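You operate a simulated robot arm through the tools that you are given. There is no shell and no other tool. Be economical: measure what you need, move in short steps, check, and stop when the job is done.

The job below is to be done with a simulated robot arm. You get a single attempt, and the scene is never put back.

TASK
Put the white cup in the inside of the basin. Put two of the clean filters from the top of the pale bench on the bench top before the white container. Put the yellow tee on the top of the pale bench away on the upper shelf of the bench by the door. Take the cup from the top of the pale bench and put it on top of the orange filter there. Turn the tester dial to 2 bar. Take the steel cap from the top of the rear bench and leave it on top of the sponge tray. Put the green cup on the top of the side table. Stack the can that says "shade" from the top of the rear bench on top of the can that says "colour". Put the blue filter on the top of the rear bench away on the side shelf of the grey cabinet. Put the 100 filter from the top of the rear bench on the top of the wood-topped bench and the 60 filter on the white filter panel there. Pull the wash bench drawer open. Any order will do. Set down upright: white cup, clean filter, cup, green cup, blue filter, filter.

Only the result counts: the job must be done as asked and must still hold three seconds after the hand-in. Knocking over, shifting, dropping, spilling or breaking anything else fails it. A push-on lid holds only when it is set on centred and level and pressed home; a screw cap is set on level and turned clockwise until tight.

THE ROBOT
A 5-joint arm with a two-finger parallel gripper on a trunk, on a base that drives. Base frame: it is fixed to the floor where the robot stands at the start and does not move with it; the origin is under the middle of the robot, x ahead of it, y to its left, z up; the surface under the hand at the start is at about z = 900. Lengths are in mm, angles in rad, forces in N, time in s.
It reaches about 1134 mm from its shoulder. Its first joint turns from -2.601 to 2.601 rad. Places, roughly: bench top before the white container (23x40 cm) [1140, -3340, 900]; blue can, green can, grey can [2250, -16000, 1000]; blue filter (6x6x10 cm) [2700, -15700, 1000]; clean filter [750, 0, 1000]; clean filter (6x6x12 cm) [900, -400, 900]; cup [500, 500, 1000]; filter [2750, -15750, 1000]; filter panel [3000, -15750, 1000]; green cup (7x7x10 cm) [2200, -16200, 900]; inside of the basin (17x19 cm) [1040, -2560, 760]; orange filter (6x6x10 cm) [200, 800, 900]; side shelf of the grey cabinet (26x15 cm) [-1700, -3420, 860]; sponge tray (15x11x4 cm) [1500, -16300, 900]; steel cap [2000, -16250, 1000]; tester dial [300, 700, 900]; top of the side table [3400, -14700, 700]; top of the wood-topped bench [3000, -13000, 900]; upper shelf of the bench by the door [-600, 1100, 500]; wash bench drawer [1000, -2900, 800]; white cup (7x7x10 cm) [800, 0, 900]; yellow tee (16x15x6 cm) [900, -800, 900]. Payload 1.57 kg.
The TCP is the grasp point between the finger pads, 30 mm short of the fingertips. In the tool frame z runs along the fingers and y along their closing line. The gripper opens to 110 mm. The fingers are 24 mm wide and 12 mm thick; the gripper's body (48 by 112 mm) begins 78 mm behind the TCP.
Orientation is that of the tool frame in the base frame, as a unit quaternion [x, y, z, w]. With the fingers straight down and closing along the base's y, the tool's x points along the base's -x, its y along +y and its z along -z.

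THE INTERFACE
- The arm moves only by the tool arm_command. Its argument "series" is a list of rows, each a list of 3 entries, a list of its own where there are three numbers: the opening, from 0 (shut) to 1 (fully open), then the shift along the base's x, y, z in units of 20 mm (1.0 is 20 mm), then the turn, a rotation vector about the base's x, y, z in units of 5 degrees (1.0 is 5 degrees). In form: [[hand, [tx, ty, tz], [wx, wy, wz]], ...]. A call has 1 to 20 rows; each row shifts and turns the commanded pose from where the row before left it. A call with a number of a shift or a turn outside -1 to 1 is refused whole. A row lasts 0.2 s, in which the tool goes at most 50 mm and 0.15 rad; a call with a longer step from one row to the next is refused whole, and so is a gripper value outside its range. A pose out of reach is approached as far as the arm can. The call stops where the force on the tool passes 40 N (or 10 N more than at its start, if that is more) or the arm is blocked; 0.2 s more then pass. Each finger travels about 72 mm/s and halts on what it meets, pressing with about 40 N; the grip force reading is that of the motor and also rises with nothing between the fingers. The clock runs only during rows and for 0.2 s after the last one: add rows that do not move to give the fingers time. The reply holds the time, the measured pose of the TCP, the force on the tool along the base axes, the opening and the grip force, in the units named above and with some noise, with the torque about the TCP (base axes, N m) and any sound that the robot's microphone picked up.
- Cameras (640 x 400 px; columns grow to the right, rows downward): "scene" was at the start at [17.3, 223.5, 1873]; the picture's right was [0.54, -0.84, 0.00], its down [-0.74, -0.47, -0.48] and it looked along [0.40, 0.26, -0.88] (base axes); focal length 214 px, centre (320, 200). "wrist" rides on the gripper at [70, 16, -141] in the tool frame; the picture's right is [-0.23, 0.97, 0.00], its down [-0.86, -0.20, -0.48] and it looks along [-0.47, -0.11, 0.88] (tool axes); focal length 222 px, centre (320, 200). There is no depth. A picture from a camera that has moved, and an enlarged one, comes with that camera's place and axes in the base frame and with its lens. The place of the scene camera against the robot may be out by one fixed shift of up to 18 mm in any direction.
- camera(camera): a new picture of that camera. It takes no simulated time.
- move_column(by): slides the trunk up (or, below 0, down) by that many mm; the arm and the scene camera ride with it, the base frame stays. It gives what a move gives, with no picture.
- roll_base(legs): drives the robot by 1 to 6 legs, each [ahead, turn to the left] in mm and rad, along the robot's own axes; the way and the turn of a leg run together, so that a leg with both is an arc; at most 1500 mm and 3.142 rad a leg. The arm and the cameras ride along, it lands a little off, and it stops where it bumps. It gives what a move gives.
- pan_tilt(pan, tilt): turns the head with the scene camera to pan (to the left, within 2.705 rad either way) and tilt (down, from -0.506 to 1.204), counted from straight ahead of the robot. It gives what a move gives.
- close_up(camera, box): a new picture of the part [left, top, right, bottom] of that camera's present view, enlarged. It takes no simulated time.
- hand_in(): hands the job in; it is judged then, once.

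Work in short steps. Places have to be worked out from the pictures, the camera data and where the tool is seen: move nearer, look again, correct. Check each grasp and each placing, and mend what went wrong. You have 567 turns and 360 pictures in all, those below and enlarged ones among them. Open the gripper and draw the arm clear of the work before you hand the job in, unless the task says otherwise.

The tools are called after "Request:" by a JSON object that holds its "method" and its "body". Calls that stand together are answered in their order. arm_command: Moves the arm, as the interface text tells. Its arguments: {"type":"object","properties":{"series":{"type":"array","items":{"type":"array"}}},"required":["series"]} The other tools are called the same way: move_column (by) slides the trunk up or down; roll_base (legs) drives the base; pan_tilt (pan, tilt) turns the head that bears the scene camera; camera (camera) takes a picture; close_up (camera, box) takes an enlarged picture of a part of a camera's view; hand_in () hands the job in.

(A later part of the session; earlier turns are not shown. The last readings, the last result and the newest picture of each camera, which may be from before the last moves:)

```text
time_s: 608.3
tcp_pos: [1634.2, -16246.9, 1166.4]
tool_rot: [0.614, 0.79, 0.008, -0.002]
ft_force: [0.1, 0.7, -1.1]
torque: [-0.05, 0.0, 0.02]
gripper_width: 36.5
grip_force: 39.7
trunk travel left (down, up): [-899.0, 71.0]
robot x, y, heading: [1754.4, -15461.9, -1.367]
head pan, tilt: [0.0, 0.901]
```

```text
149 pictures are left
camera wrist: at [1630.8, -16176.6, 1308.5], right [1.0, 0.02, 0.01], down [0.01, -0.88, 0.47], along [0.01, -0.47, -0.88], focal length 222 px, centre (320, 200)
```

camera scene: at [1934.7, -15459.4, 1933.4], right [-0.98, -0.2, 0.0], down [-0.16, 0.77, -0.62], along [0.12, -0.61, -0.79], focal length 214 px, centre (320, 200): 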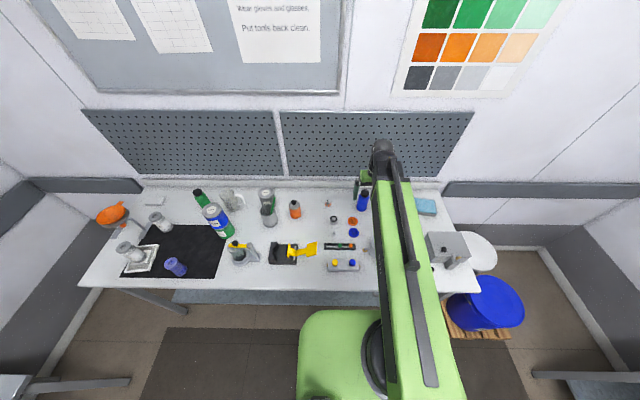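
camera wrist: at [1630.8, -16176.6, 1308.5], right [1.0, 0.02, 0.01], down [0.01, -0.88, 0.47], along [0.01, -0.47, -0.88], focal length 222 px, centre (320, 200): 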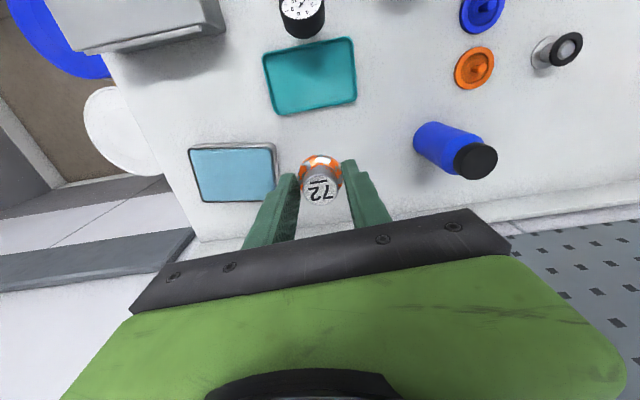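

Tray centre ≈(1486,-16319). Move over and lower.

Request:
{"method": "arm_command", "body": {"series": [[0, [-0.925, -0.45, 0], [0, 0, 0]], [0, [-0.925, -0.45, 0], [0, 0, 0]], [0, [-0.925, -0.45, 0], [0, 0, 0]], [0, [-0.925, -0.45, 0], [0, 0, 0]], [0, [-0.925, -0.45, 0], [0, 0, 0]], [0, [-0.925, -0.45, 0], [0, 0, 0]], [0, [-0.925, -0.45, 0], [0, 0, 0]], [0, [-0.925, -0.45, 0], [0, 0, 0]], [0, [0, 0, 0], [0, 0, 0]]]}}

Request:
{"method": "move_column", "body": {"by": -165}}

Request:
{"method": "camera", "body": {"camera": "wrist"}}

```text
time_s: 610.3
tcp_pos: [1485.5, -16317.4, 1165.5]
tool_rot: [0.614, 0.789, 0.007, -0.001]
ft_force: [0.5, -0.8, -2.0]
torque: [0.01, 0.01, 0.01]
gripper_width: 36.6
grip_force: 40.1
trunk travel left (down, up): [-899.0, 71.0]
robot x, y, heading: [1754.1, -15469.2, -1.365]
head pan, tilt: [0.0, 0.901]
```

```text
time_s: 612.2
tcp_pos: [1485.7, -16318.0, 1001.7]
tool_rot: [0.614, 0.789, 0.007, -0.001]
ft_force: [0.5, -0.5, -1.3]
torque: [0.03, 0.01, 0.01]
gripper_width: 36.7
grip_force: 40.6
trunk travel left (down, up): [-734.0, 236.0]
robot x, y, heading: [1753.8, -15469.6, -1.37]
head pan, tilt: [0.0, 0.901]
```

```text
148 pictures are left
camera wrist: at [1483.2, -16247.3, 1143.6], right [1.0, 0.02, 0.01], down [0.01, -0.88, 0.47], along [0.01, -0.47, -0.88], focal length 222 px, centre (320, 200)
```

wrist: 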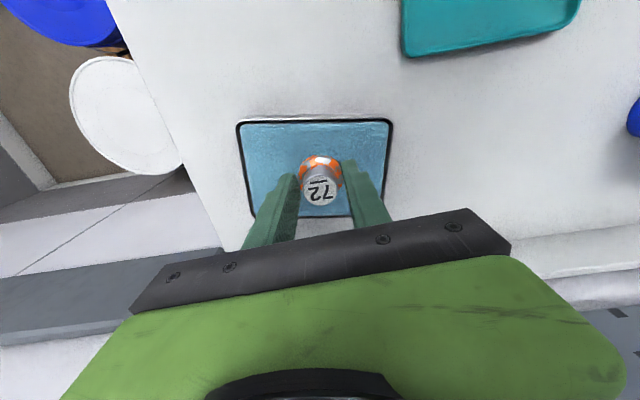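

Good: over the sponge centre. Lower until contact.

Request:
{"method": "move_column", "body": {"by": -22}}

Request:
{"method": "move_column", "body": {"by": -5}}

Request:
{"method": "move_column", "body": {"by": -3}}

```text
time_s: 612.9
tcp_pos: [1485.0, -16316.5, 978.9]
tool_rot: [0.614, 0.789, 0.008, -0.001]
ft_force: [-0.1, 0.6, -1.1]
torque: [-0.01, -0.06, 0.01]
gripper_width: 36.7
grip_force: 40.1
trunk travel left (down, up): [-712.0, 258.0]
robot x, y, heading: [1752.6, -15466.2, -1.367]
head pan, tilt: [0.0, 0.901]
```

```text
time_s: 613.4
tcp_pos: [1485.7, -16317.7, 975.4]
tool_rot: [0.614, 0.789, 0.007, -0.001]
ft_force: [0.0, 0.9, -0.9]
torque: [0.0, -0.01, 0.01]
gripper_width: 36.3
grip_force: 40.2
trunk travel left (down, up): [-707.0, 263.0]
robot x, y, heading: [1752.8, -15465.0, -1.367]
head pan, tilt: [0.0, 0.901]
```

```text
time_s: 613.9
tcp_pos: [1485.2, -16317.8, 971.9]
tool_rot: [0.614, 0.789, 0.008, 0.0]
ft_force: [-0.1, -0.1, -0.9]
torque: [-0.03, 0.02, 0.01]
gripper_width: 36.5
grip_force: 40.2
trunk travel left (down, up): [-704.0, 266.0]
robot x, y, heading: [1754.9, -15461.1, -1.368]
head pan, tilt: [0.0, 0.901]
```

Request:
{"method": "move_column", "body": {"by": -4}}

Request:
{"method": "close_up", "body": {"camera": "wrist", "box": [230, 100, 410, 230]}}

```text
time_s: 614.4
tcp_pos: [1485.7, -16315.9, 968.8]
tool_rot: [0.614, 0.789, 0.005, -0.001]
ft_force: [-4.7, -12.0, 33.7]
torque: [-0.43, 0.2, 0.05]
gripper_width: 37.0
grip_force: 39.9
trunk travel left (down, up): [-700.0, 270.0]
robot x, y, heading: [1751.5, -15464.5, -1.37]
head pan, tilt: [0.0, 0.901]
```

```text
3.08 times, centred on (320, 165) of wrist
camera zoom: at [1483.7, -16245.8, 1111.6], right [1.0, 0.02, 0.01], down [0.01, -0.88, 0.47], along [0.01, -0.47, -0.88], focal length 684 px, centre (320, 308)
```

zoom: 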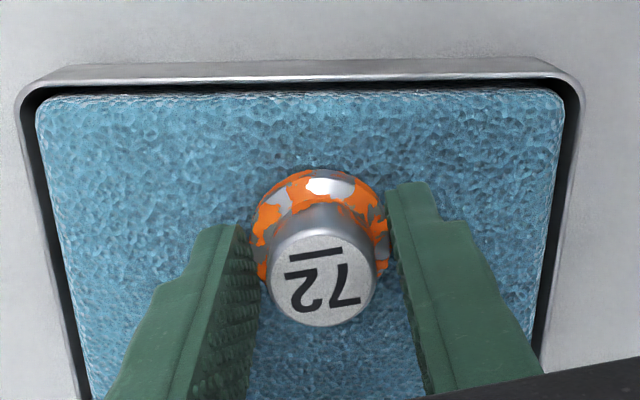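

Cap rests on the sponge. Release and rise.

Request:
{"method": "move_column", "body": {"by": 1.5}}

Request:
{"method": "arm_command", "body": {"series": [[0.4, [0, 0, 0], [0, 0, 0]], [0.5, [0, 0, 0], [0, 0, 0]], [0.6, [0, 0, 0], [0, 0, 0]], [0.6, [0, 0, 0], [0, 0, 0]]]}}

Request:
{"method": "move_column", "body": {"by": 260}}

Request:
{"method": "close_up", "body": {"camera": "wrist", "box": [230, 100, 410, 230]}}

```text
time_s: 615.0
tcp_pos: [1485.4, -16316.6, 968.0]
tool_rot: [0.615, 0.788, 0.007, -0.001]
ft_force: [-1.0, -4.2, 16.3]
torque: [-0.32, 0.14, 0.04]
gripper_width: 36.7
grip_force: 39.8
trunk travel left (down, up): [-702.0, 268.0]
robot x, y, heading: [1750.7, -15464.6, -1.367]
head pan, tilt: [0.0, 0.901]
```

```text
time_s: 616.0
tcp_pos: [1486.5, -16317.3, 969.3]
tool_rot: [0.615, 0.789, 0.008, -0.001]
ft_force: [0.0, 0.5, 0.0]
torque: [0.03, 0.01, -0.03]
gripper_width: 65.9
grip_force: 0.2
trunk travel left (down, up): [-702.0, 268.0]
robot x, y, heading: [1753.3, -15465.3, -1.37]
head pan, tilt: [0.0, 0.901]
```

```text
time_s: 618.6
tcp_pos: [1484.4, -16317.1, 1228.2]
tool_rot: [0.614, 0.789, 0.007, -0.001]
ft_force: [0.0, -0.4, 0.4]
torque: [0.0, 0.0, 0.02]
gripper_width: 65.9
grip_force: 0.0
trunk travel left (down, up): [-962.0, 8.0]
robot x, y, heading: [1751.6, -15466.0, -1.367]
head pan, tilt: [0.0, 0.901]
```

```text
3.08 times, centred on (320, 165) of wrist
camera zoom: at [1483.3, -16247.3, 1371.0], right [1.0, 0.02, 0.01], down [0.01, -0.88, 0.47], along [0.01, -0.47, -0.88], focal length 684 px, centre (320, 308)
```

zoom: 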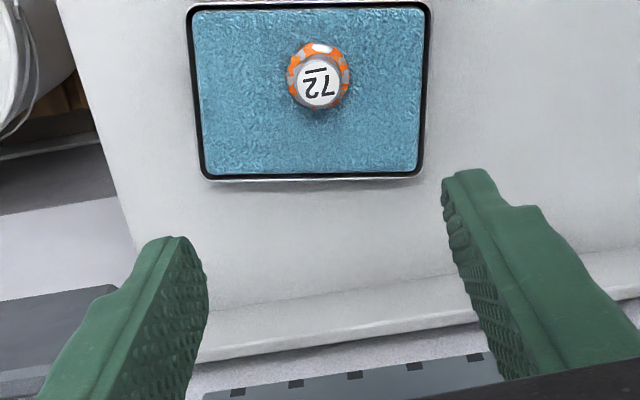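

Steel cap done. Retract and go for the blue filter.

Request:
{"method": "arm_command", "body": {"series": [[1, [0.44, 0.97, 0], [0, 0, 0]], [1, [0.44, 0.97, 0], [0, 0, 0]], [1, [0.44, 0.97, 0], [0, 0, 0]], [1, [0.44, 0.97, 0], [0, 0, 0]], [1, [0.44, 0.97, 0], [0, 0, 0]], [1, [0.44, 0.97, 0], [0, 0, 0]], [1, [0.44, 0.97, 0], [0, 0, 0]], [1, [0.44, 0.97, 0], [0, 0, 0]], [1, [0.44, 0.97, 0], [0, 0, 0]], [1, [0.44, 0.97, 0], [0, 0, 0]], [1, [0.44, 0.97, 0], [0, 0, 0]], [1, [0.44, 0.97, 0], [0, 0, 0]], [1, [0.44, 0.97, 0], [0, 0, 0]]]}}

Request:
{"method": "roll_base", "body": {"legs": [[-350, 0], [0, 1.55], [890, 0], [0, -1.55], [110, 0]]}}

Request:
{"method": "camera", "body": {"camera": "wrist"}}

```text
time_s: 621.4
tcp_pos: [1599.9, -16064.7, 1229.4]
tool_rot: [0.615, 0.788, 0.007, -0.002]
ft_force: [-0.1, -0.8, 0.0]
torque: [-0.02, 0.04, -0.01]
gripper_width: 109.9
grip_force: 0.1
trunk travel left (down, up): [-962.0, 8.0]
robot x, y, heading: [1752.6, -15466.0, -1.367]
head pan, tilt: [0.0, 0.901]
```

```text
time_s: 636.2
tcp_pos: [2392.4, -15670.9, 1228.7]
tool_rot: [0.618, 0.786, 0.007, -0.002]
ft_force: [1.5, -0.2, -0.1]
torque: [0.02, 0.14, -0.01]
gripper_width: 110.4
grip_force: 0.0
trunk travel left (down, up): [-962.0, 8.0]
robot x, y, heading: [2520.2, -15078.5, -1.36]
head pan, tilt: [0.0, 0.901]
```

```text
145 pictures are left
camera wrist: at [2390.6, -15600.4, 1370.7], right [1.0, 0.01, 0.01], down [0.01, -0.88, 0.47], along [0.01, -0.47, -0.88], focal length 222 px, centre (320, 200)
```

wrist: 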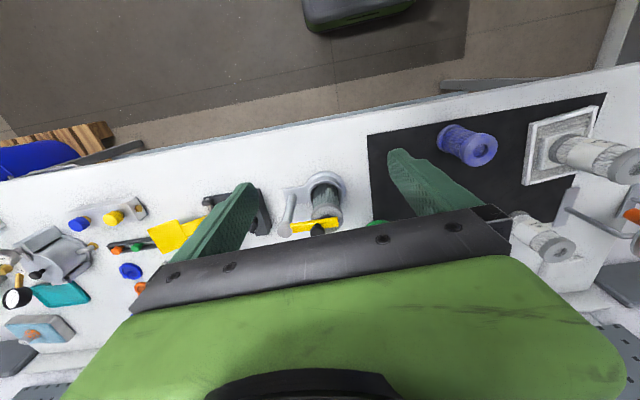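

Request:
{"method": "arm_command", "body": {"series": [[0.8, [0.96, 0, 0], [0, 0, 0]], [0.8, [0.96, 0, 0], [0, 0, 0]], [0.8, [0.96, 0, 0], [0, 0, 0]], [0.8, [0.96, 0, 0], [0, 0, 0]], [0.8, [0.96, 0, 0], [0, 0, 0]], [0.8, [0.96, 0, 0], [0, 0, 0]], [0.8, [0.96, 0, 0], [0, 0, 0]], [0.8, [0.96, 0, 0], [0, 0, 0]], [0.8, [0.96, 0, 0], [0, 0, 0]], [0.8, [0.96, 0, 0], [0, 0, 0]], [0.8, [0.96, 0, 0], [0, 0, 0]], [0.8, [0.96, 0, 0], [0, 0, 0]], [0.8, [0.96, 0, 0], [0, 0, 0]], [0.8, [0.96, 0, 0], [0, 0, 0]]]}}

Request:
{"method": "camera", "body": {"camera": "wrist"}}

```text
time_s: 639.2
tcp_pos: [2660.0, -15668.3, 1228.0]
tool_rot: [0.618, 0.786, 0.007, -0.001]
ft_force: [-0.7, 0.5, 0.0]
torque: [-0.01, 0.0, -0.01]
gripper_width: 88.2
grip_force: 0.0
trunk travel left (down, up): [-962.0, 8.0]
robot x, y, heading: [2519.8, -15074.7, -1.363]
head pan, tilt: [0.0, 0.901]
```

```text
144 pictures are left
camera wrist: at [2659.0, -15599.4, 1371.1], right [1.0, 0.01, 0.01], down [0.01, -0.88, 0.47], along [0.01, -0.47, -0.88], focal length 222 px, centre (320, 200)
```

wrist: 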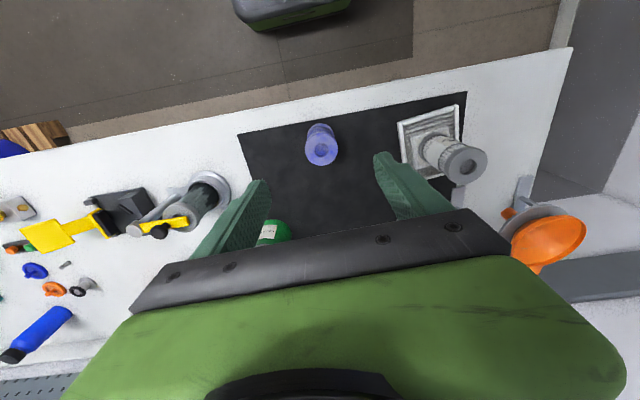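

Request:
{"method": "arm_command", "body": {"series": [[0.8, [0.09, -0.8, 0], [0, 0, 0]], [0.8, [0.09, -0.8, 0], [0, 0, 0]], [0.8, [0, 0, 0], [0, 0, 0]]]}}

Request:
{"method": "move_column", "body": {"by": -180}}

Request:
{"method": "camera", "body": {"camera": "wrist"}}

```text
time_s: 640.0
tcp_pos: [2663.7, -15700.7, 1229.5]
tool_rot: [0.618, 0.786, 0.007, 0.0]
ft_force: [-0.7, 0.1, 0.2]
torque: [-0.02, 0.02, 0.0]
gripper_width: 88.0
grip_force: 0.1
trunk travel left (down, up): [-962.0, 8.0]
robot x, y, heading: [2518.0, -15078.0, -1.358]
head pan, tilt: [0.0, 0.901]
```

```text
time_s: 642.0
tcp_pos: [2663.7, -15702.4, 1049.4]
tool_rot: [0.618, 0.786, 0.007, -0.001]
ft_force: [-0.1, 0.6, 0.1]
torque: [-0.01, -0.01, -0.01]
gripper_width: 87.9
grip_force: 0.1
trunk travel left (down, up): [-782.0, 188.0]
robot x, y, heading: [2520.9, -15076.3, -1.363]
head pan, tilt: [0.0, 0.901]
```

```text
143 pictures are left
camera wrist: at [2661.3, -15631.2, 1191.2], right [1.0, 0.01, 0.01], down [0.01, -0.88, 0.47], along [0.01, -0.47, -0.88], focal length 222 px, centre (320, 200)
```

wrist: 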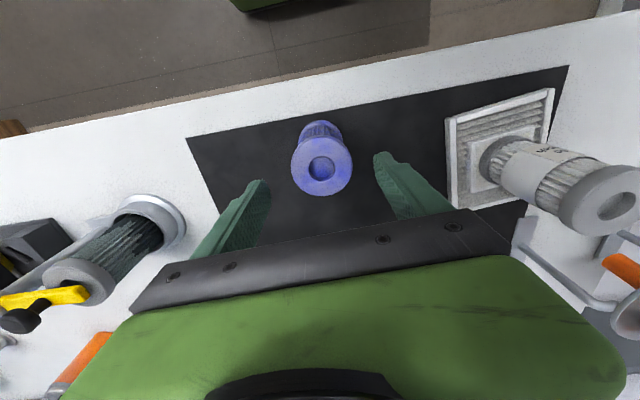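

Request:
{"method": "move_column", "body": {"by": -92}}

Request:
{"method": "arm_command", "body": {"series": [[0, [0, 0, 0], [0, 0, 0]], [0, [0, 0, 0], [0, 0, 0]], [0, [0, 0, 0], [0, 0, 0]], [0, [0, 0, 0], [0, 0, 0]]]}}

Request:
{"method": "move_column", "body": {"by": 200}}

Request:
{"method": "camera", "body": {"camera": "wrist"}}

```text
time_s: 643.3
tcp_pos: [2663.3, -15702.0, 956.2]
tool_rot: [0.618, 0.786, 0.007, -0.001]
ft_force: [-0.1, 0.4, -0.5]
torque: [0.0, -0.01, -0.01]
gripper_width: 87.8
grip_force: 0.1
trunk travel left (down, up): [-690.0, 280.0]
robot x, y, heading: [2520.1, -15079.4, -1.365]
head pan, tilt: [0.0, 0.901]
```

```text
time_s: 644.3
tcp_pos: [2663.4, -15702.1, 957.3]
tool_rot: [0.618, 0.786, 0.007, -0.001]
ft_force: [1.9, 0.8, 2.1]
torque: [0.01, 0.02, 0.02]
gripper_width: 54.5
grip_force: 39.5
trunk travel left (down, up): [-690.0, 280.0]
robot x, y, heading: [2521.3, -15076.7, -1.363]
head pan, tilt: [0.0, 0.901]
```

```text
time_s: 646.5
tcp_pos: [2663.1, -15702.0, 1157.3]
tool_rot: [0.618, 0.786, 0.007, 0.0]
ft_force: [-0.1, 0.4, -1.0]
torque: [0.02, 0.01, 0.0]
gripper_width: 54.3
grip_force: 40.2
trunk travel left (down, up): [-890.0, 80.0]
robot x, y, heading: [2515.5, -15077.9, -1.367]
head pan, tilt: [0.0, 0.901]
```

```text
142 pictures are left
camera wrist: at [2661.3, -15631.3, 1299.0], right [1.0, 0.01, 0.01], down [0.01, -0.88, 0.47], along [0.01, -0.47, -0.88], focal length 222 px, centre (320, 200)
```

wrist: 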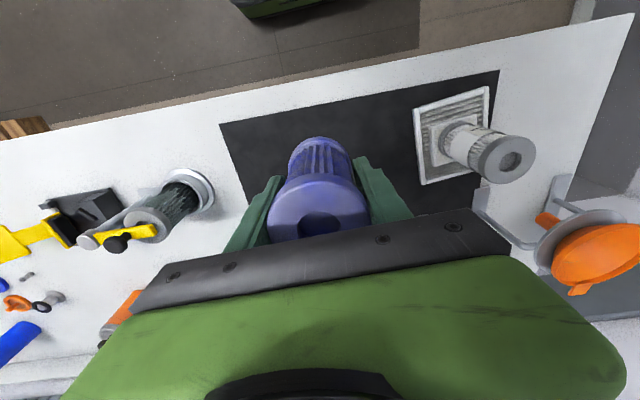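

Held. Raise fully and start the long drive back: first stage to the aisle left of the island.

Request:
{"method": "move_column", "body": {"by": 75}}

Request:
{"method": "roll_base", "body": {"legs": [[-150, 0], [0, 3.068], [1240, 0]]}}

Request:
{"method": "pan_tilt", "body": {"pan": 0.0, "tilt": 0.4}}

Request:
{"method": "camera", "body": {"camera": "scene"}}

```text
time_s: 647.6
tcp_pos: [2663.9, -15702.2, 1231.1]
tool_rot: [0.618, 0.786, 0.007, 0.0]
ft_force: [0.6, -0.1, -0.5]
torque: [0.01, 0.01, 0.0]
gripper_width: 54.9
grip_force: 40.1
trunk travel left (down, up): [-965.0, 5.0]
robot x, y, heading: [2520.9, -15077.3, -1.363]
head pan, tilt: [0.0, 0.901]
```

```text
time_s: 655.0
tcp_pos: [2552.5, -14301.2, 1233.4]
tool_rot: [-0.68, 0.733, 0.004, -0.008]
ft_force: [1.1, -0.1, -0.6]
torque: [0.11, 0.18, -0.01]
gripper_width: 54.3
grip_force: 40.0
trunk travel left (down, up): [-965.0, 5.0]
robot x, y, heading: [2418.6, -14929.0, 1.481]
head pan, tilt: [0.0, 0.901]
stopped in leg 2: the robot was blocked; the commanded pose is now the measured one
```

```text
time_s: 656.0
tcp_pos: [2545.0, -14298.7, 1231.3]
tool_rot: [-0.681, 0.732, 0.001, -0.008]
ft_force: [-0.1, 0.0, -0.4]
torque: [-0.04, -0.03, 0.0]
gripper_width: 54.3
grip_force: 39.7
trunk travel left (down, up): [-965.0, 5.0]
robot x, y, heading: [2420.2, -14924.9, 1.48]
head pan, tilt: [0.0, 0.4]
```

```text
141 pictures are left
camera scene: at [2263.2, -14858.2, 1973.8], right [1.0, -0.09, 0.0], down [-0.04, -0.39, -0.92], along [0.08, 0.92, -0.39], focal length 214 px, centre (320, 200)
```

scene: 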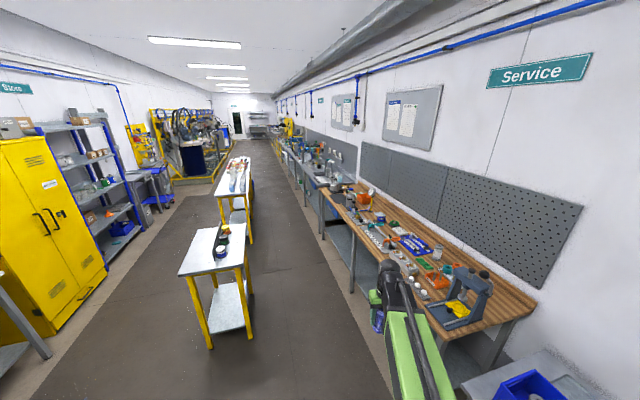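

The turn was blocked; something at the robot's rear may be touching the rear bench. Look backwards.

Request:
{"method": "pan_tilt", "body": {"pan": 2.6, "tilt": 0.9}}

Request:
{"method": "camera", "body": {"camera": "scene"}}

Request:
{"method": "pan_tilt", "body": {"pan": -2.6, "tilt": 0.9}}

Request:
{"method": "camera", "body": {"camera": "scene"}}

```text
time_s: 658.3
tcp_pos: [2544.1, -14299.5, 1231.4]
tool_rot: [-0.681, 0.732, 0.002, -0.008]
ft_force: [0.2, -0.3, -0.7]
torque: [0.01, 0.01, 0.0]
gripper_width: 54.5
grip_force: 39.3
trunk travel left (down, up): [-965.0, 5.0]
robot x, y, heading: [2418.5, -14927.0, 1.486]
head pan, tilt: [2.601, 0.901]
```

```text
140 pictures are left
camera scene: at [2210.5, -15011.0, 1930.8], right [-0.81, 0.59, 0.0], down [0.46, 0.63, -0.62], along [-0.37, -0.5, -0.78], focal length 214 px, centre (320, 200)
```

scene: 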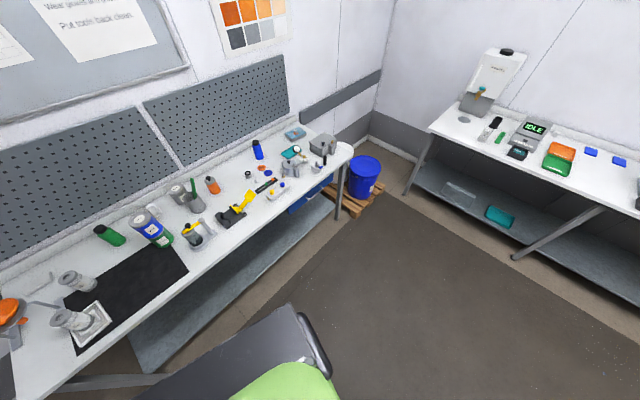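

```text
time_s: 662.4
tcp_pos: [2544.7, -14298.2, 1231.8]
tool_rot: [-0.681, 0.732, 0.0, -0.008]
ft_force: [-0.3, 1.4, -0.2]
torque: [0.0, 0.0, 0.0]
gripper_width: 54.4
grip_force: 40.3
trunk travel left (down, up): [-965.0, 5.0]
robot x, y, heading: [2419.2, -14927.6, 1.474]
head pan, tilt: [-2.601, 0.901]
```

```text
139 pictures are left
camera scene: at [2288.0, -15018.0, 1930.8], right [-0.9, -0.44, 0.0], down [-0.34, 0.71, -0.62], along [0.27, -0.56, -0.78], focal length 214 px, centre (320, 200)
```

scene: 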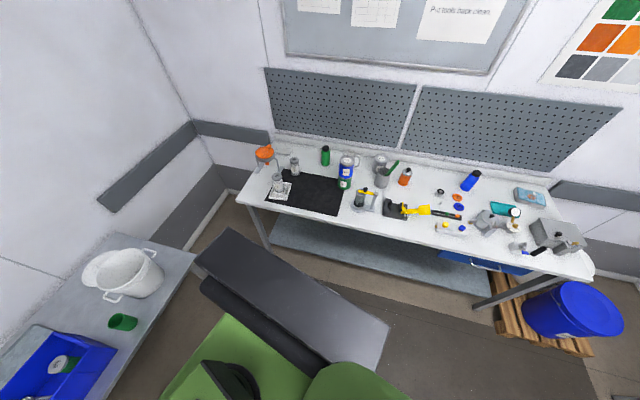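

The wide rear body's corner is against the side table edge (nothing disturbed; radius ≈740 mm). Rotate back clockwise and reverse to open floor, then turn there.

Request:
{"method": "roll_base", "body": {"legs": [[0, -2.277], [-527, 0]]}}

Request:
{"method": "roll_base", "body": {"legs": [[0, 2.46]]}}

Request:
{"method": "pan_tilt", "body": {"pan": -2.6, "tilt": 0.9}}

Request:
{"method": "camera", "body": {"camera": "scene"}}

```text
time_s: 670.9
tcp_pos: [2444.6, -15049.4, 1231.7]
tool_rot: [0.379, 0.925, 0.007, -0.002]
ft_force: [-0.1, -0.2, -0.6]
torque: [0.02, -0.09, -0.03]
gripper_width: 54.2
grip_force: 39.7
trunk travel left (down, up): [-965.0, 5.0]
robot x, y, heading: [2027.0, -14571.2, -0.805]
head pan, tilt: [-2.601, 0.901]
```

```text
time_s: 677.1
tcp_pos: [1980.7, -13934.2, 1232.1]
tool_rot: [0.758, -0.653, 0.0, 0.007]
ft_force: [-1.2, 0.9, -1.2]
torque: [-0.01, -0.08, -0.02]
gripper_width: 54.2
grip_force: 40.7
trunk travel left (down, up): [-965.0, 5.0]
robot x, y, heading: [1970.5, -14578.0, 1.69]
head pan, tilt: [-2.601, 0.901]
```

```text
time_s: 677.8
tcp_pos: [1984.9, -13933.8, 1231.7]
tool_rot: [0.756, -0.654, 0.0, 0.008]
ft_force: [0.3, 0.7, -1.1]
torque: [-0.03, 0.03, -0.02]
gripper_width: 54.4
grip_force: 40.3
trunk travel left (down, up): [-965.0, 5.0]
robot x, y, heading: [1969.4, -14579.6, 1.69]
head pan, tilt: [-2.601, 0.901]
```

```text
138 pictures are left
camera scene: at [1866.2, -14696.2, 1931.2], right [-0.79, -0.62, 0.0], down [-0.48, 0.62, -0.62], along [0.38, -0.49, -0.78], focal length 214 px, centre (320, 200)
```

scene: 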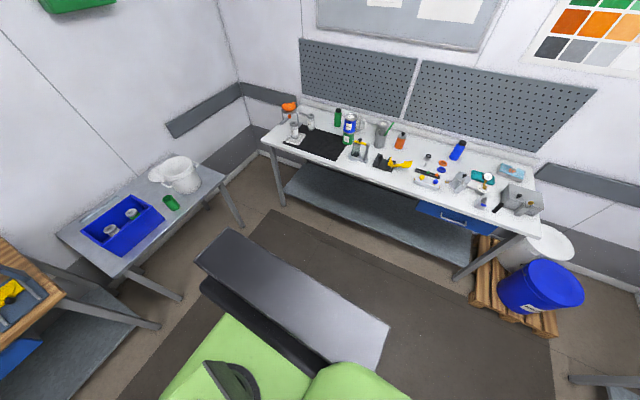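

Check the green cup closely.

Request:
{"method": "close_up", "body": {"camera": "scene", "box": [130, 150, 220, 230]}}

Request:
{"method": "close_up", "body": {"camera": "scene", "box": [260, 90, 420, 190]}}

```text
5.00 times, centred on (175, 190) of scene
camera zoom: at [1866.2, -14696.2, 1931.2], right [-0.79, -0.62, 0.0], down [-0.48, 0.62, -0.62], along [0.38, -0.49, -0.78], focal length 1072 px, centre (1045, 250)
```

zoom: 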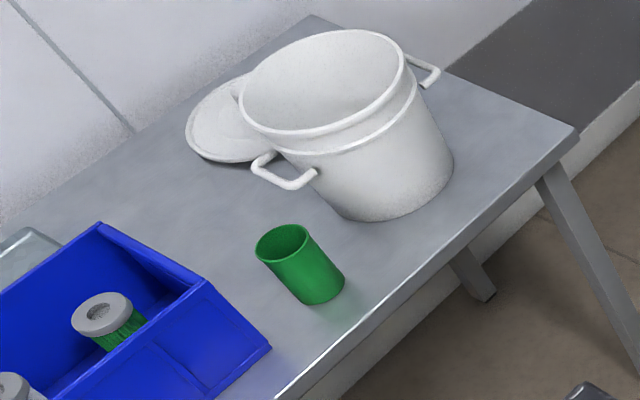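

```text
4.00 times, centred on (340, 140) of scene
camera zoom: at [1866.2, -14696.2, 1931.2], right [-0.79, -0.62, 0.0], down [-0.48, 0.62, -0.62], along [0.38, -0.49, -0.78], focal length 858 px, centre (240, 440)
```

zoom: 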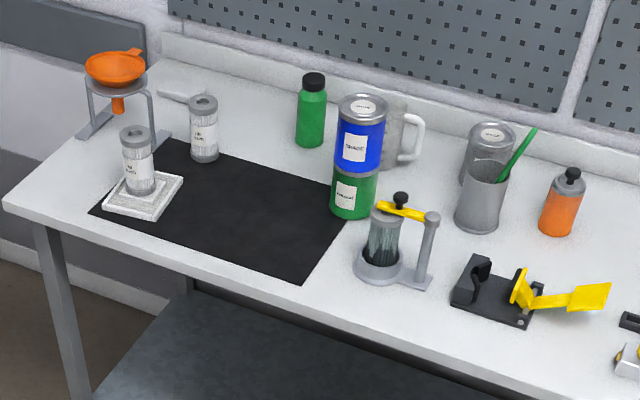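

Everything at the rear is in order. (The blockage was low: rear outriggers reach ~740 mm.) Now drive forward into the aisle between island and wood bench.

Request:
{"method": "roll_base", "body": {"legs": [[0, -0.417], [1130, 0], [0, 0.51], [1500, 0]]}}

Request:
{"method": "pan_tilt", "body": {"pan": 0.0, "tilt": 0.4}}

Request:
{"method": "camera", "body": {"camera": "scene"}}

```text
time_s: 693.2
tcp_pos: [1915.6, -11402.2, 1231.8]
tool_rot: [0.792, -0.611, 0.0, 0.007]
ft_force: [0.7, -0.9, -0.7]
torque: [0.01, 0.0, 0.0]
gripper_width: 54.3
grip_force: 39.4
trunk travel left (down, up): [-965.0, 5.0]
robot x, y, heading: [1972.4, -12042.4, 1.805]
head pan, tilt: [-2.601, 0.901]
```

```text
time_s: 695.5
tcp_pos: [1914.9, -11403.5, 1231.6]
tool_rot: [0.792, -0.611, 0.0, 0.009]
ft_force: [0.3, -0.4, -1.0]
torque: [0.0, 0.01, -0.03]
gripper_width: 54.4
grip_force: 40.3
trunk travel left (down, up): [-965.0, 5.0]
robot x, y, heading: [1969.6, -12044.1, 1.806]
head pan, tilt: [0.0, 0.4]
```

```text
135 pictures are left
camera scene: at [1805.9, -12032.1, 1973.8], right [0.97, 0.23, 0.0], down [0.09, -0.38, -0.92], along [-0.21, 0.9, -0.39], focal length 214 px, centre (320, 200)
```

scene: 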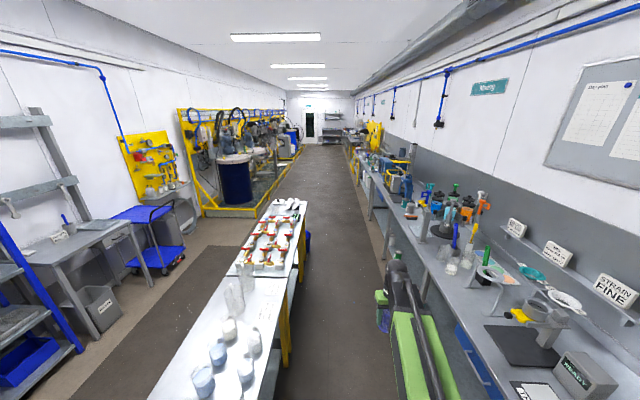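

Slightly left of the aisle's middle; steer right a bit.

Request:
{"method": "roll_base", "body": {"legs": [[0, -0.1], [1500, 0], [0, 0.055], [1000, 0]]}}

Request:
{"method": "camera", "body": {"camera": "scene"}}

```text
time_s: 708.6
tcp_pos: [1597.3, -8952.3, 1231.6]
tool_rot: [0.773, -0.635, 0.001, 0.008]
ft_force: [-0.3, -0.6, -0.4]
torque: [-0.02, 0.02, 0.01]
gripper_width: 54.3
grip_force: 40.0
trunk travel left (down, up): [-965.0, 5.0]
robot x, y, heading: [1613.6, -9595.3, 1.745]
head pan, tilt: [0.0, 0.4]
```

```text
134 pictures are left
camera scene: at [1448.2, -9572.9, 1973.8], right [0.98, 0.17, 0.0], down [0.07, -0.38, -0.92], along [-0.16, 0.91, -0.39], focal length 214 px, centre (320, 200)
```

scene: 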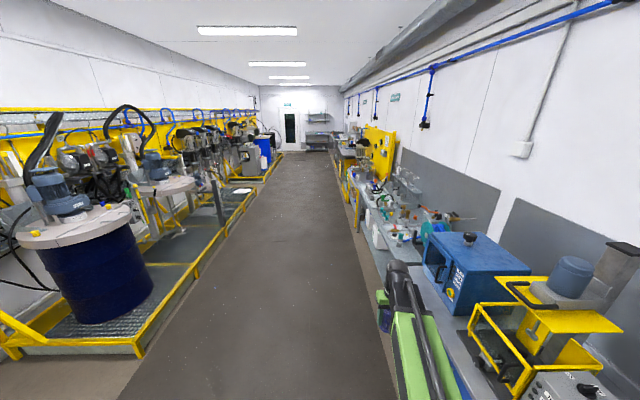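

Past the island. Steer to the corridor's middle and approach the grey cabinet's neighbourhood.

Request:
{"method": "roll_base", "body": {"legs": [[0, 0.104], [1500, 0], [1500, 0], [1300, 0]]}}

Request:
{"method": "pan_tilt", "body": {"pan": 0.5, "tilt": 0.35}}

Request:
{"method": "camera", "body": {"camera": "scene"}}

```text
time_s: 729.6
tcp_pos: [167.7, -4901.5, 1229.6]
tool_rot: [0.821, -0.571, 0.001, 0.008]
ft_force: [0.3, 0.1, -0.7]
torque: [0.01, 0.03, 0.0]
gripper_width: 54.6
grip_force: 40.3
trunk travel left (down, up): [-965.0, 5.0]
robot x, y, heading: [286.5, -5538.6, 1.908]
head pan, tilt: [0.0, 0.4]
```

```text
time_s: 730.5
tcp_pos: [167.4, -4903.0, 1231.6]
tool_rot: [0.821, -0.571, 0.0, 0.008]
ft_force: [0.2, 0.2, -0.6]
torque: [0.03, -0.03, -0.04]
gripper_width: 54.4
grip_force: 39.9
trunk travel left (down, up): [-965.0, 5.0]
robot x, y, heading: [286.4, -5538.0, 1.911]
head pan, tilt: [0.499, 0.351]
```

```text
133 pictures are left
camera scene: at [81.7, -5566.1, 1978.4], right [0.67, 0.74, 0.0], down [0.25, -0.23, -0.94], along [-0.7, 0.63, -0.34], focal length 214 px, centre (320, 200)
```

scene: 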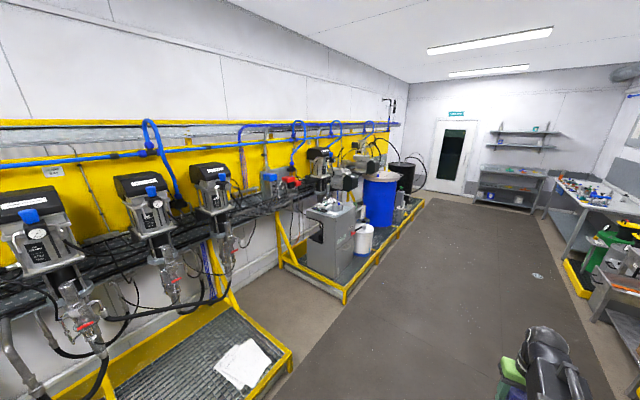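

Request:
{"method": "close_up", "body": {"camera": "scene", "box": [270, 150, 430, 310]}}

```text
2.50 times, centred on (350, 230) of scene
camera zoom: at [81.7, -5566.1, 1978.4], right [0.67, 0.74, 0.0], down [0.25, -0.23, -0.94], along [-0.7, 0.63, -0.34], focal length 536 px, centre (245, 125)
```

zoom: 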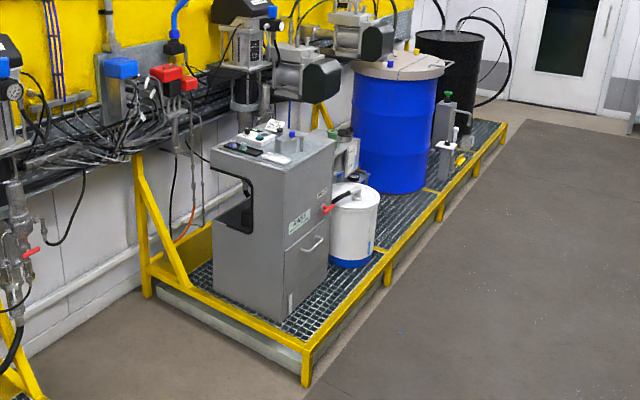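

The cabinet's far (+y) side must hold the shelf. Drive up to about y=-3100 and face the machines.

Request:
{"method": "roll_base", "body": {"legs": [[0, -0.02], [1300, 0], [1250, 0], [0, 1.43]]}}

Request:
{"method": "pan_tilt", "body": {"pan": 0.0, "tilt": 0.6}}

Request:
{"method": "camera", "body": {"camera": "scene"}}

```text
time_s: 746.6
tcp_pos: [-1073.5, -3099.7, 1231.4]
tool_rot: [0.998, 0.068, 0.006, 0.006]
ft_force: [0.1, 1.2, -1.5]
torque: [-0.09, -0.02, -0.01]
gripper_width: 54.4
grip_force: 39.8
trunk travel left (down, up): [-965.0, 5.0]
robot x, y, heading: [-424.2, -3155.4, -3.033]
head pan, tilt: [0.499, 0.351]
```

```text
time_s: 747.6
tcp_pos: [-1071.3, -3100.7, 1232.0]
tool_rot: [0.998, 0.068, 0.005, 0.006]
ft_force: [-0.7, 0.7, -1.1]
torque: [-0.04, 0.02, 0.03]
gripper_width: 54.4
grip_force: 39.9
trunk travel left (down, up): [-965.0, 5.0]
robot x, y, heading: [-422.6, -3155.6, -3.033]
head pan, tilt: [0.0, 0.6]
```

```text
131 pictures are left
camera scene: at [-437.6, -3323.0, 1955.7], right [-0.11, 0.99, 0.0], down [0.56, 0.06, -0.83], along [-0.82, -0.09, -0.56], focal length 214 px, centre (320, 200)
```

scene: 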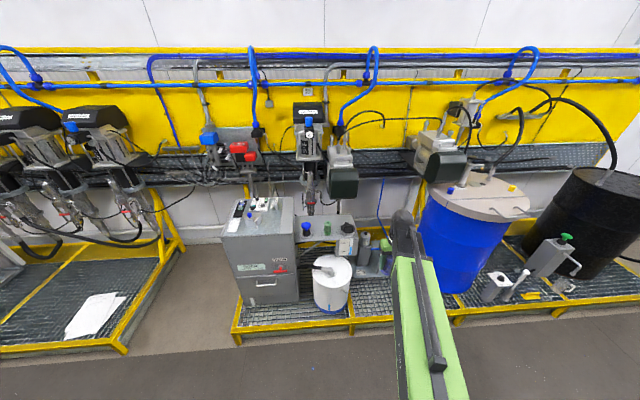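

Request:
{"method": "close_up", "body": {"camera": "scene", "box": [210, 170, 410, 330]}}

Request:
{"method": "camera", "body": {"camera": "wrist"}}

```text
2.50 times, centred on (310, 250) of scene
camera zoom: at [-437.6, -3323.0, 1955.7], right [-0.11, 0.99, 0.0], down [0.56, 0.06, -0.83], along [-0.82, -0.09, -0.56], focal length 536 px, centre (345, 75)
```

zoom: 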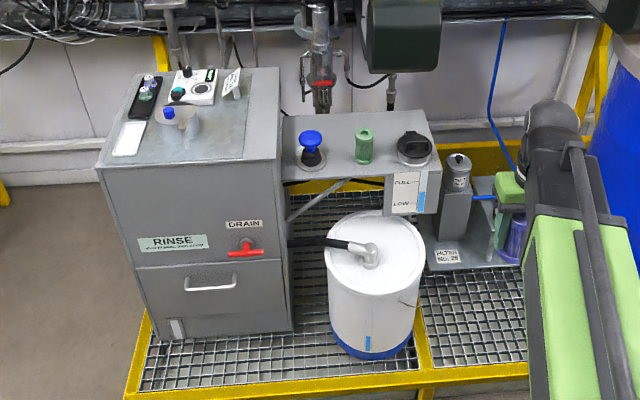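

```text
129 pictures are left
camera wrist: at [-1001.4, -3105.6, 1374.1], right [-0.09, -1.0, 0.01], down [-0.88, 0.09, 0.47], along [-0.47, 0.04, -0.88], focal length 222 px, centre (320, 200)
```

wrist: 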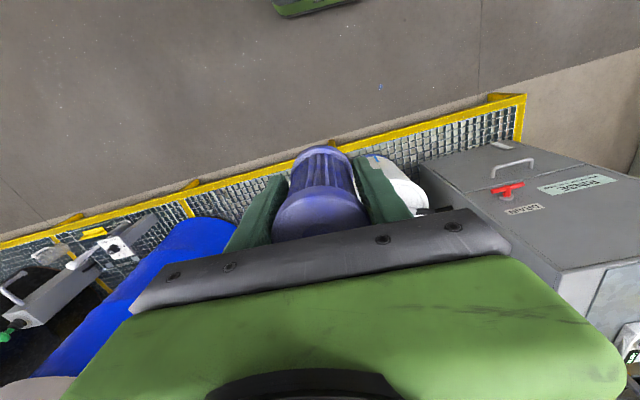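

The side shelf carries three items along its front; the free area is behind them, near (-1690,-3470), with a motor above/behind at x≈-1840. Retract the arm a bit and drive in 540 mm.

Request:
{"method": "arm_command", "body": {"series": [[0, [0.8, 0, 0], [0, 0, 0]], [0, [0.8, 0, 0], [0, 0, 0]], [0, [0.8, 0, 0], [0, 0, 0]], [0, [0.8, 0, 0], [0, 0, 0]]]}}

Request:
{"method": "roll_base", "body": {"legs": [[530, 0]]}}

Request:
{"method": "camera", "body": {"camera": "wrist"}}

Request:
{"method": "camera", "body": {"camera": "scene"}}

```text
time_s: 748.6
tcp_pos: [-1007.3, -3101.1, 1232.7]
tool_rot: [0.998, 0.068, 0.004, 0.004]
ft_force: [-0.1, 0.5, -0.4]
torque: [-0.01, -0.01, 0.02]
gripper_width: 54.3
grip_force: 39.9
trunk travel left (down, up): [-965.0, 5.0]
robot x, y, heading: [-421.9, -3161.0, -3.038]
head pan, tilt: [0.0, 0.6]
```

```text
time_s: 751.7
tcp_pos: [-1542.1, -3161.8, 1230.7]
tool_rot: [0.998, 0.07, 0.005, 0.005]
ft_force: [-0.5, -0.4, -0.7]
torque: [-0.01, 0.01, 0.02]
gripper_width: 54.3
grip_force: 39.4
trunk travel left (down, up): [-965.0, 5.0]
robot x, y, heading: [-958.6, -3214.4, -3.027]
head pan, tilt: [0.0, 0.6]
```

```text
128 pictures are left
camera wrist: at [-1472.7, -3166.1, 1373.7], right [-0.09, -1.0, 0.01], down [-0.88, 0.08, 0.47], along [-0.47, 0.03, -0.88], focal length 222 px, centre (320, 200)
```

wrist: 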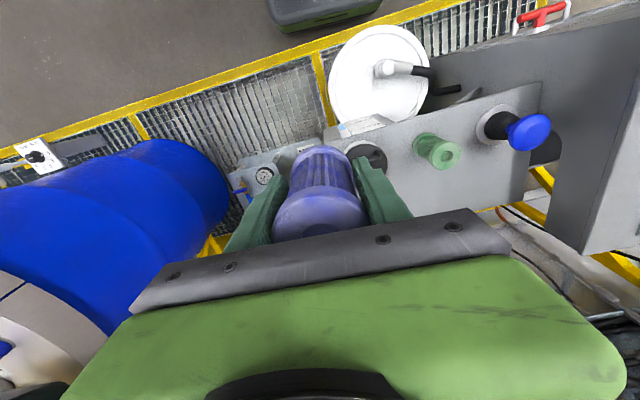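

```text
127 pictures are left
camera scene: at [-972.4, -3381.8, 1955.6], right [-0.11, 0.99, 0.0], down [0.56, 0.06, -0.82], along [-0.82, -0.09, -0.57], focal length 214 px, centre (320, 200)
```

scene: 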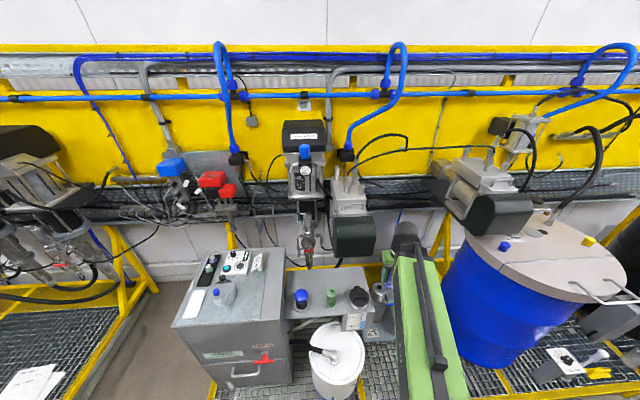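

Target on the shelf's free back area: (-1705,-3505), clear of the motor. Move there at height.

Request:
{"method": "arm_command", "body": {"series": [[0, [-0.2, -1, 0], [0, 0, 0]], [0, [-0.2, -1, 0], [0, 0, 0]], [0, [-0.2, -1, 0], [0, 0, 0]], [0, [-0.2, -1, 0], [0, 0, 0]], [0, [-0.2, -1, 0], [0, 0, 0]], [0, [-0.2, -1, 0], [0, 0, 0]], [0, [-0.2, -1, 0], [0, 0, 0]], [0, [-0.3, -1, 0], [0, 0, 0]], [0, [-0.4, -1, 0], [0, 0, 0]], [0, [-0.5, -1, 0], [0, 0, 0]], [0, [-0.6, -1, 0], [0, 0, 0]], [0, [-0.6, -1, 0], [0, 0, 0]], [0, [-0.7, -1, 0], [0, 0, 0]], [0, [-0.7, -1, 0], [0, 0, 0]], [0, [-0.8, -1, 0], [0, 0, 0]], [0, [-0.8, -1, 0], [0, 0, 0]], [0, [-0.8, -1, 0], [0, 0, 0]], [0, [0, -0.1, 0], [0, 0, 0]]]}}

Request:
{"method": "camera", "body": {"camera": "wrist"}}

Request:
{"method": "camera", "body": {"camera": "scene"}}

```text
time_s: 755.5
tcp_pos: [-1693.0, -3502.7, 1231.4]
tool_rot: [0.998, 0.07, 0.006, 0.006]
ft_force: [0.2, 0.2, -0.6]
torque: [0.03, 0.0, -0.01]
gripper_width: 54.6
grip_force: 39.8
trunk travel left (down, up): [-965.0, 5.0]
robot x, y, heading: [-956.3, -3214.3, -3.028]
head pan, tilt: [0.0, 0.6]
```

```text
126 pictures are left
camera wrist: at [-1624.6, -3507.6, 1374.2], right [-0.09, -1.0, 0.01], down [-0.88, 0.08, 0.47], along [-0.47, 0.03, -0.88], focal length 222 px, centre (320, 200)
```

wrist: 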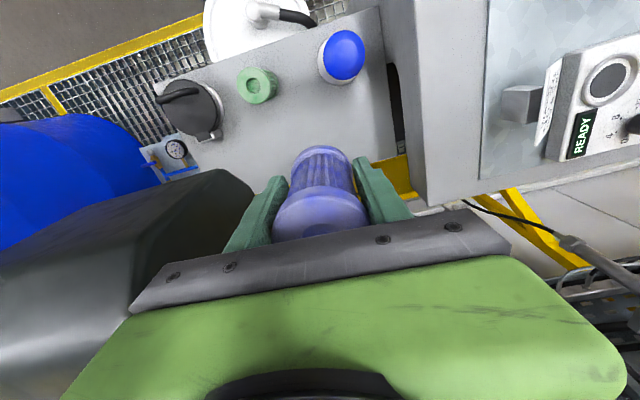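

```text
125 pictures are left
camera scene: at [-970.9, -3381.4, 1955.6], right [-0.11, 0.99, 0.0], down [0.56, 0.06, -0.83], along [-0.82, -0.09, -0.56], focal length 214 px, centre (320, 200)
```

scene: 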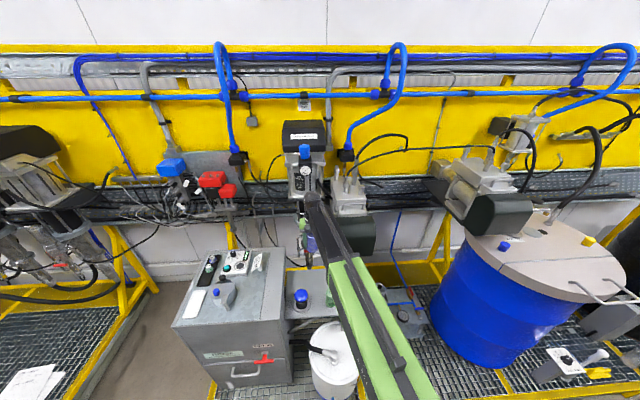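

The motor corner is close (≈(-1665,-3440)). Better to come straight in along x: shift the base ~310 mm toward -y.

Request:
{"method": "arm_command", "body": {"series": [[0, [0.9, 0.4, 0], [0, 0, 0]], [0, [0.9, 0.4, 0], [0, 0, 0]], [0, [0.9, 0.4, 0], [0, 0, 0]], [0, [0.9, 0.4, 0], [0, 0, 0]], [0, [0.9, 0.4, 0], [0, 0, 0]], [0, [0.9, 0.4, 0], [0, 0, 0]], [0, [0.9, 0.4, 0], [0, 0, 0]], [0, [0.9, 0.4, 0], [0, 0, 0]]]}}

Request:
{"method": "roll_base", "body": {"legs": [[-250, 0], [0, 1.571], [320, 0], [0, -1.571], [230, 0]]}}

Request:
{"method": "camera", "body": {"camera": "wrist"}}

```text
time_s: 757.3
tcp_pos: [-1548.1, -3440.0, 1233.1]
tool_rot: [0.997, 0.07, 0.004, 0.006]
ft_force: [0.4, 0.0, 0.7]
torque: [-0.01, 0.01, -0.01]
gripper_width: 54.2
grip_force: 39.6
trunk travel left (down, up): [-965.0, 5.0]
robot x, y, heading: [-957.5, -3212.2, -3.03]
head pan, tilt: [0.0, 0.6]
```

```text
time_s: 769.7
tcp_pos: [-1514.7, -3745.1, 1230.8]
tool_rot: [0.998, 0.06, 0.006, 0.006]
ft_force: [-0.5, -0.2, -0.5]
torque: [0.05, 0.01, 0.01]
gripper_width: 54.3
grip_force: 39.8
trunk travel left (down, up): [-965.0, 5.0]
robot x, y, heading: [-915.5, -3531.1, -3.041]
head pan, tilt: [0.0, 0.6]
```

```text
124 pictures are left
camera wrist: at [-1445.7, -3751.0, 1373.5], right [-0.11, -0.99, 0.01], down [-0.88, 0.1, 0.47], along [-0.47, 0.04, -0.88], focal length 222 px, centre (320, 200)
```

wrist: 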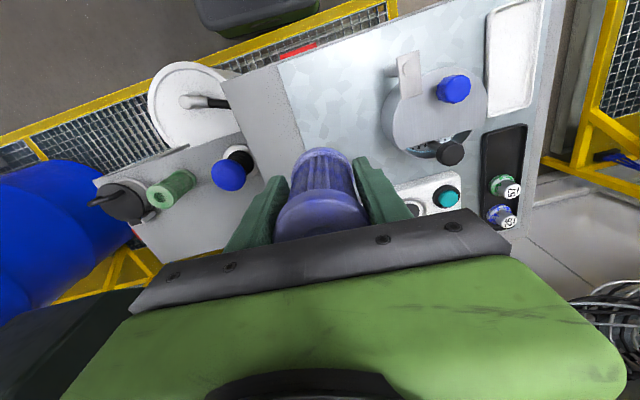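

Now move in: first along y to -3528, then along x to -1700.

Request:
{"method": "arm_command", "body": {"series": [[0, [0, 0.98, 0], [0, 0, 0]], [0, [0, 0.98, 0], [0, 0, 0]], [0, [0, 0.98, 0], [0, 0, 0]], [0, [0, 0.98, 0], [0, 0, 0]], [0, [0, 0.98, 0], [0, 0, 0]], [0, [0, 0.98, 0], [0, 0, 0]], [0, [0, 0.98, 0], [0, 0, 0]], [0, [0, 0.98, 0], [0, 0, 0]], [0, [0, 0.98, 0], [0, 0, 0]], [0, [0, 0.98, 0], [0, 0, 0]], [0, [0, 0.98, 0], [0, 0, 0]], [0, [-0.9, 0, 0], [0, 0, 0]], [0, [-0.9, 0, 0], [0, 0, 0]], [0, [-0.9, 0, 0], [0, 0, 0]], [0, [-0.9, 0, 0], [0, 0, 0]], [0, [-0.9, 0, 0], [0, 0, 0]], [0, [-0.9, 0, 0], [0, 0, 0]], [0, [-0.9, 0, 0], [0, 0, 0]]]}}

Request:
{"method": "camera", "body": {"camera": "wrist"}}

Request:
{"method": "camera", "body": {"camera": "scene"}}

```text
time_s: 773.5
tcp_pos: [-1639.6, -3530.6, 1230.3]
tool_rot: [0.998, 0.06, 0.007, 0.006]
ft_force: [-0.7, 0.3, -0.7]
torque: [0.01, 0.0, 0.0]
gripper_width: 54.1
grip_force: 40.0
trunk travel left (down, up): [-965.0, 5.0]
robot x, y, heading: [-919.3, -3533.3, -3.043]
head pan, tilt: [0.0, 0.6]
```

```text
123 pictures are left
camera wrist: at [-1570.5, -3536.3, 1373.9], right [-0.11, -0.99, 0.01], down [-0.88, 0.1, 0.47], along [-0.47, 0.04, -0.88], focal length 222 px, centre (320, 200)
```

wrist: 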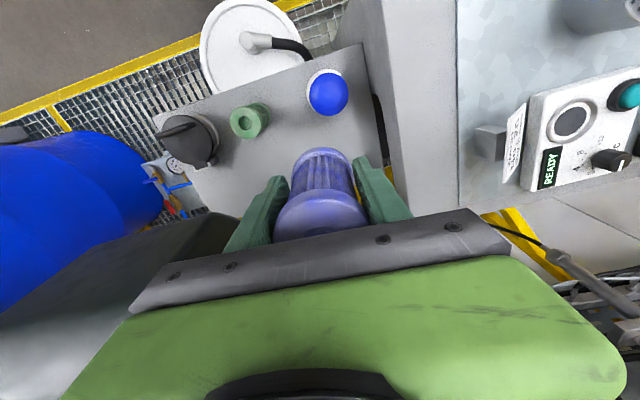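

```text
122 pictures are left
camera scene: at [-935.4, -3697.4, 1955.6], right [-0.1, 1.0, 0.0], down [0.56, 0.06, -0.82], along [-0.82, -0.08, -0.57], focal length 214 px, centre (320, 200)
```

scene: 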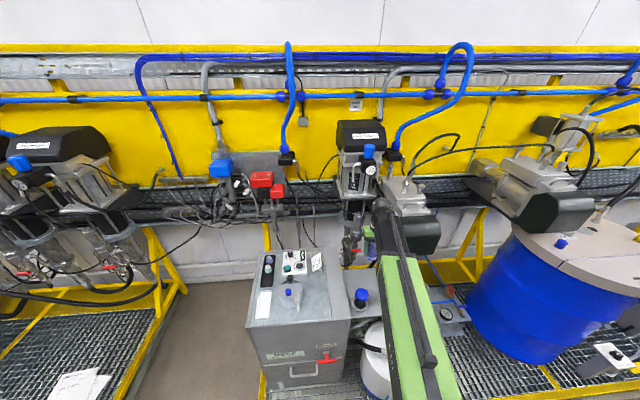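

Re-triangulated: motor's near side is at y≈-3404, leaving ~70 mm. Move the last 60 mm in x and lower partway.

Request:
{"method": "arm_command", "body": {"series": [[0, [-0.9, 0.05, 0], [0, 0, 0]], [0, [-0.9, 0.05, 0], [0, 0, 0]], [0, [-0.9, 0.05, 0], [0, 0, 0]], [0, [-0.3, 0, 0], [0, 0, 0]], [0, [0, 0, 0], [0, 0, 0]]]}}

Request:
{"method": "move_column", "body": {"by": -180}}

Request:
{"method": "camera", "body": {"camera": "wrist"}}

```text
time_s: 774.7
tcp_pos: [-1700.6, -3526.5, 1231.7]
tool_rot: [0.998, 0.06, 0.006, 0.006]
ft_force: [0.0, -1.3, -0.3]
torque: [0.0, -0.01, -0.03]
gripper_width: 54.4
grip_force: 40.0
trunk travel left (down, up): [-965.0, 5.0]
robot x, y, heading: [-916.0, -3532.3, -3.051]
head pan, tilt: [0.0, 0.6]
```

```text
time_s: 776.7
tcp_pos: [-1700.5, -3527.0, 1051.5]
tool_rot: [0.998, 0.06, 0.006, 0.005]
ft_force: [0.0, -0.1, 0.2]
torque: [-0.01, -0.02, 0.01]
gripper_width: 54.3
grip_force: 39.7
trunk travel left (down, up): [-785.0, 185.0]
robot x, y, heading: [-918.3, -3530.2, -3.044]
head pan, tilt: [0.0, 0.6]
```

```text
121 pictures are left
camera wrist: at [-1631.0, -3532.6, 1194.1], right [-0.11, -0.99, 0.01], down [-0.88, 0.1, 0.47], along [-0.47, 0.04, -0.88], focal length 222 px, centre (320, 200)
```

wrist: 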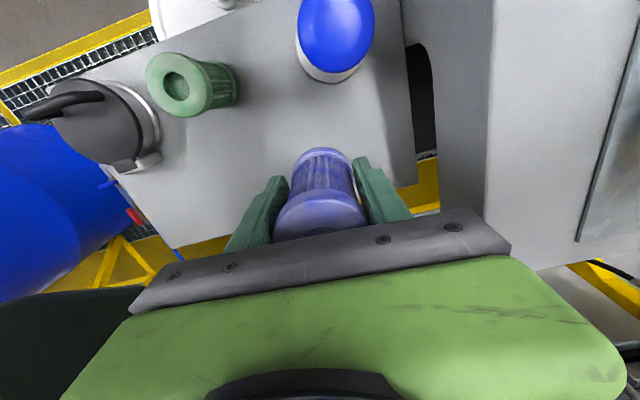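

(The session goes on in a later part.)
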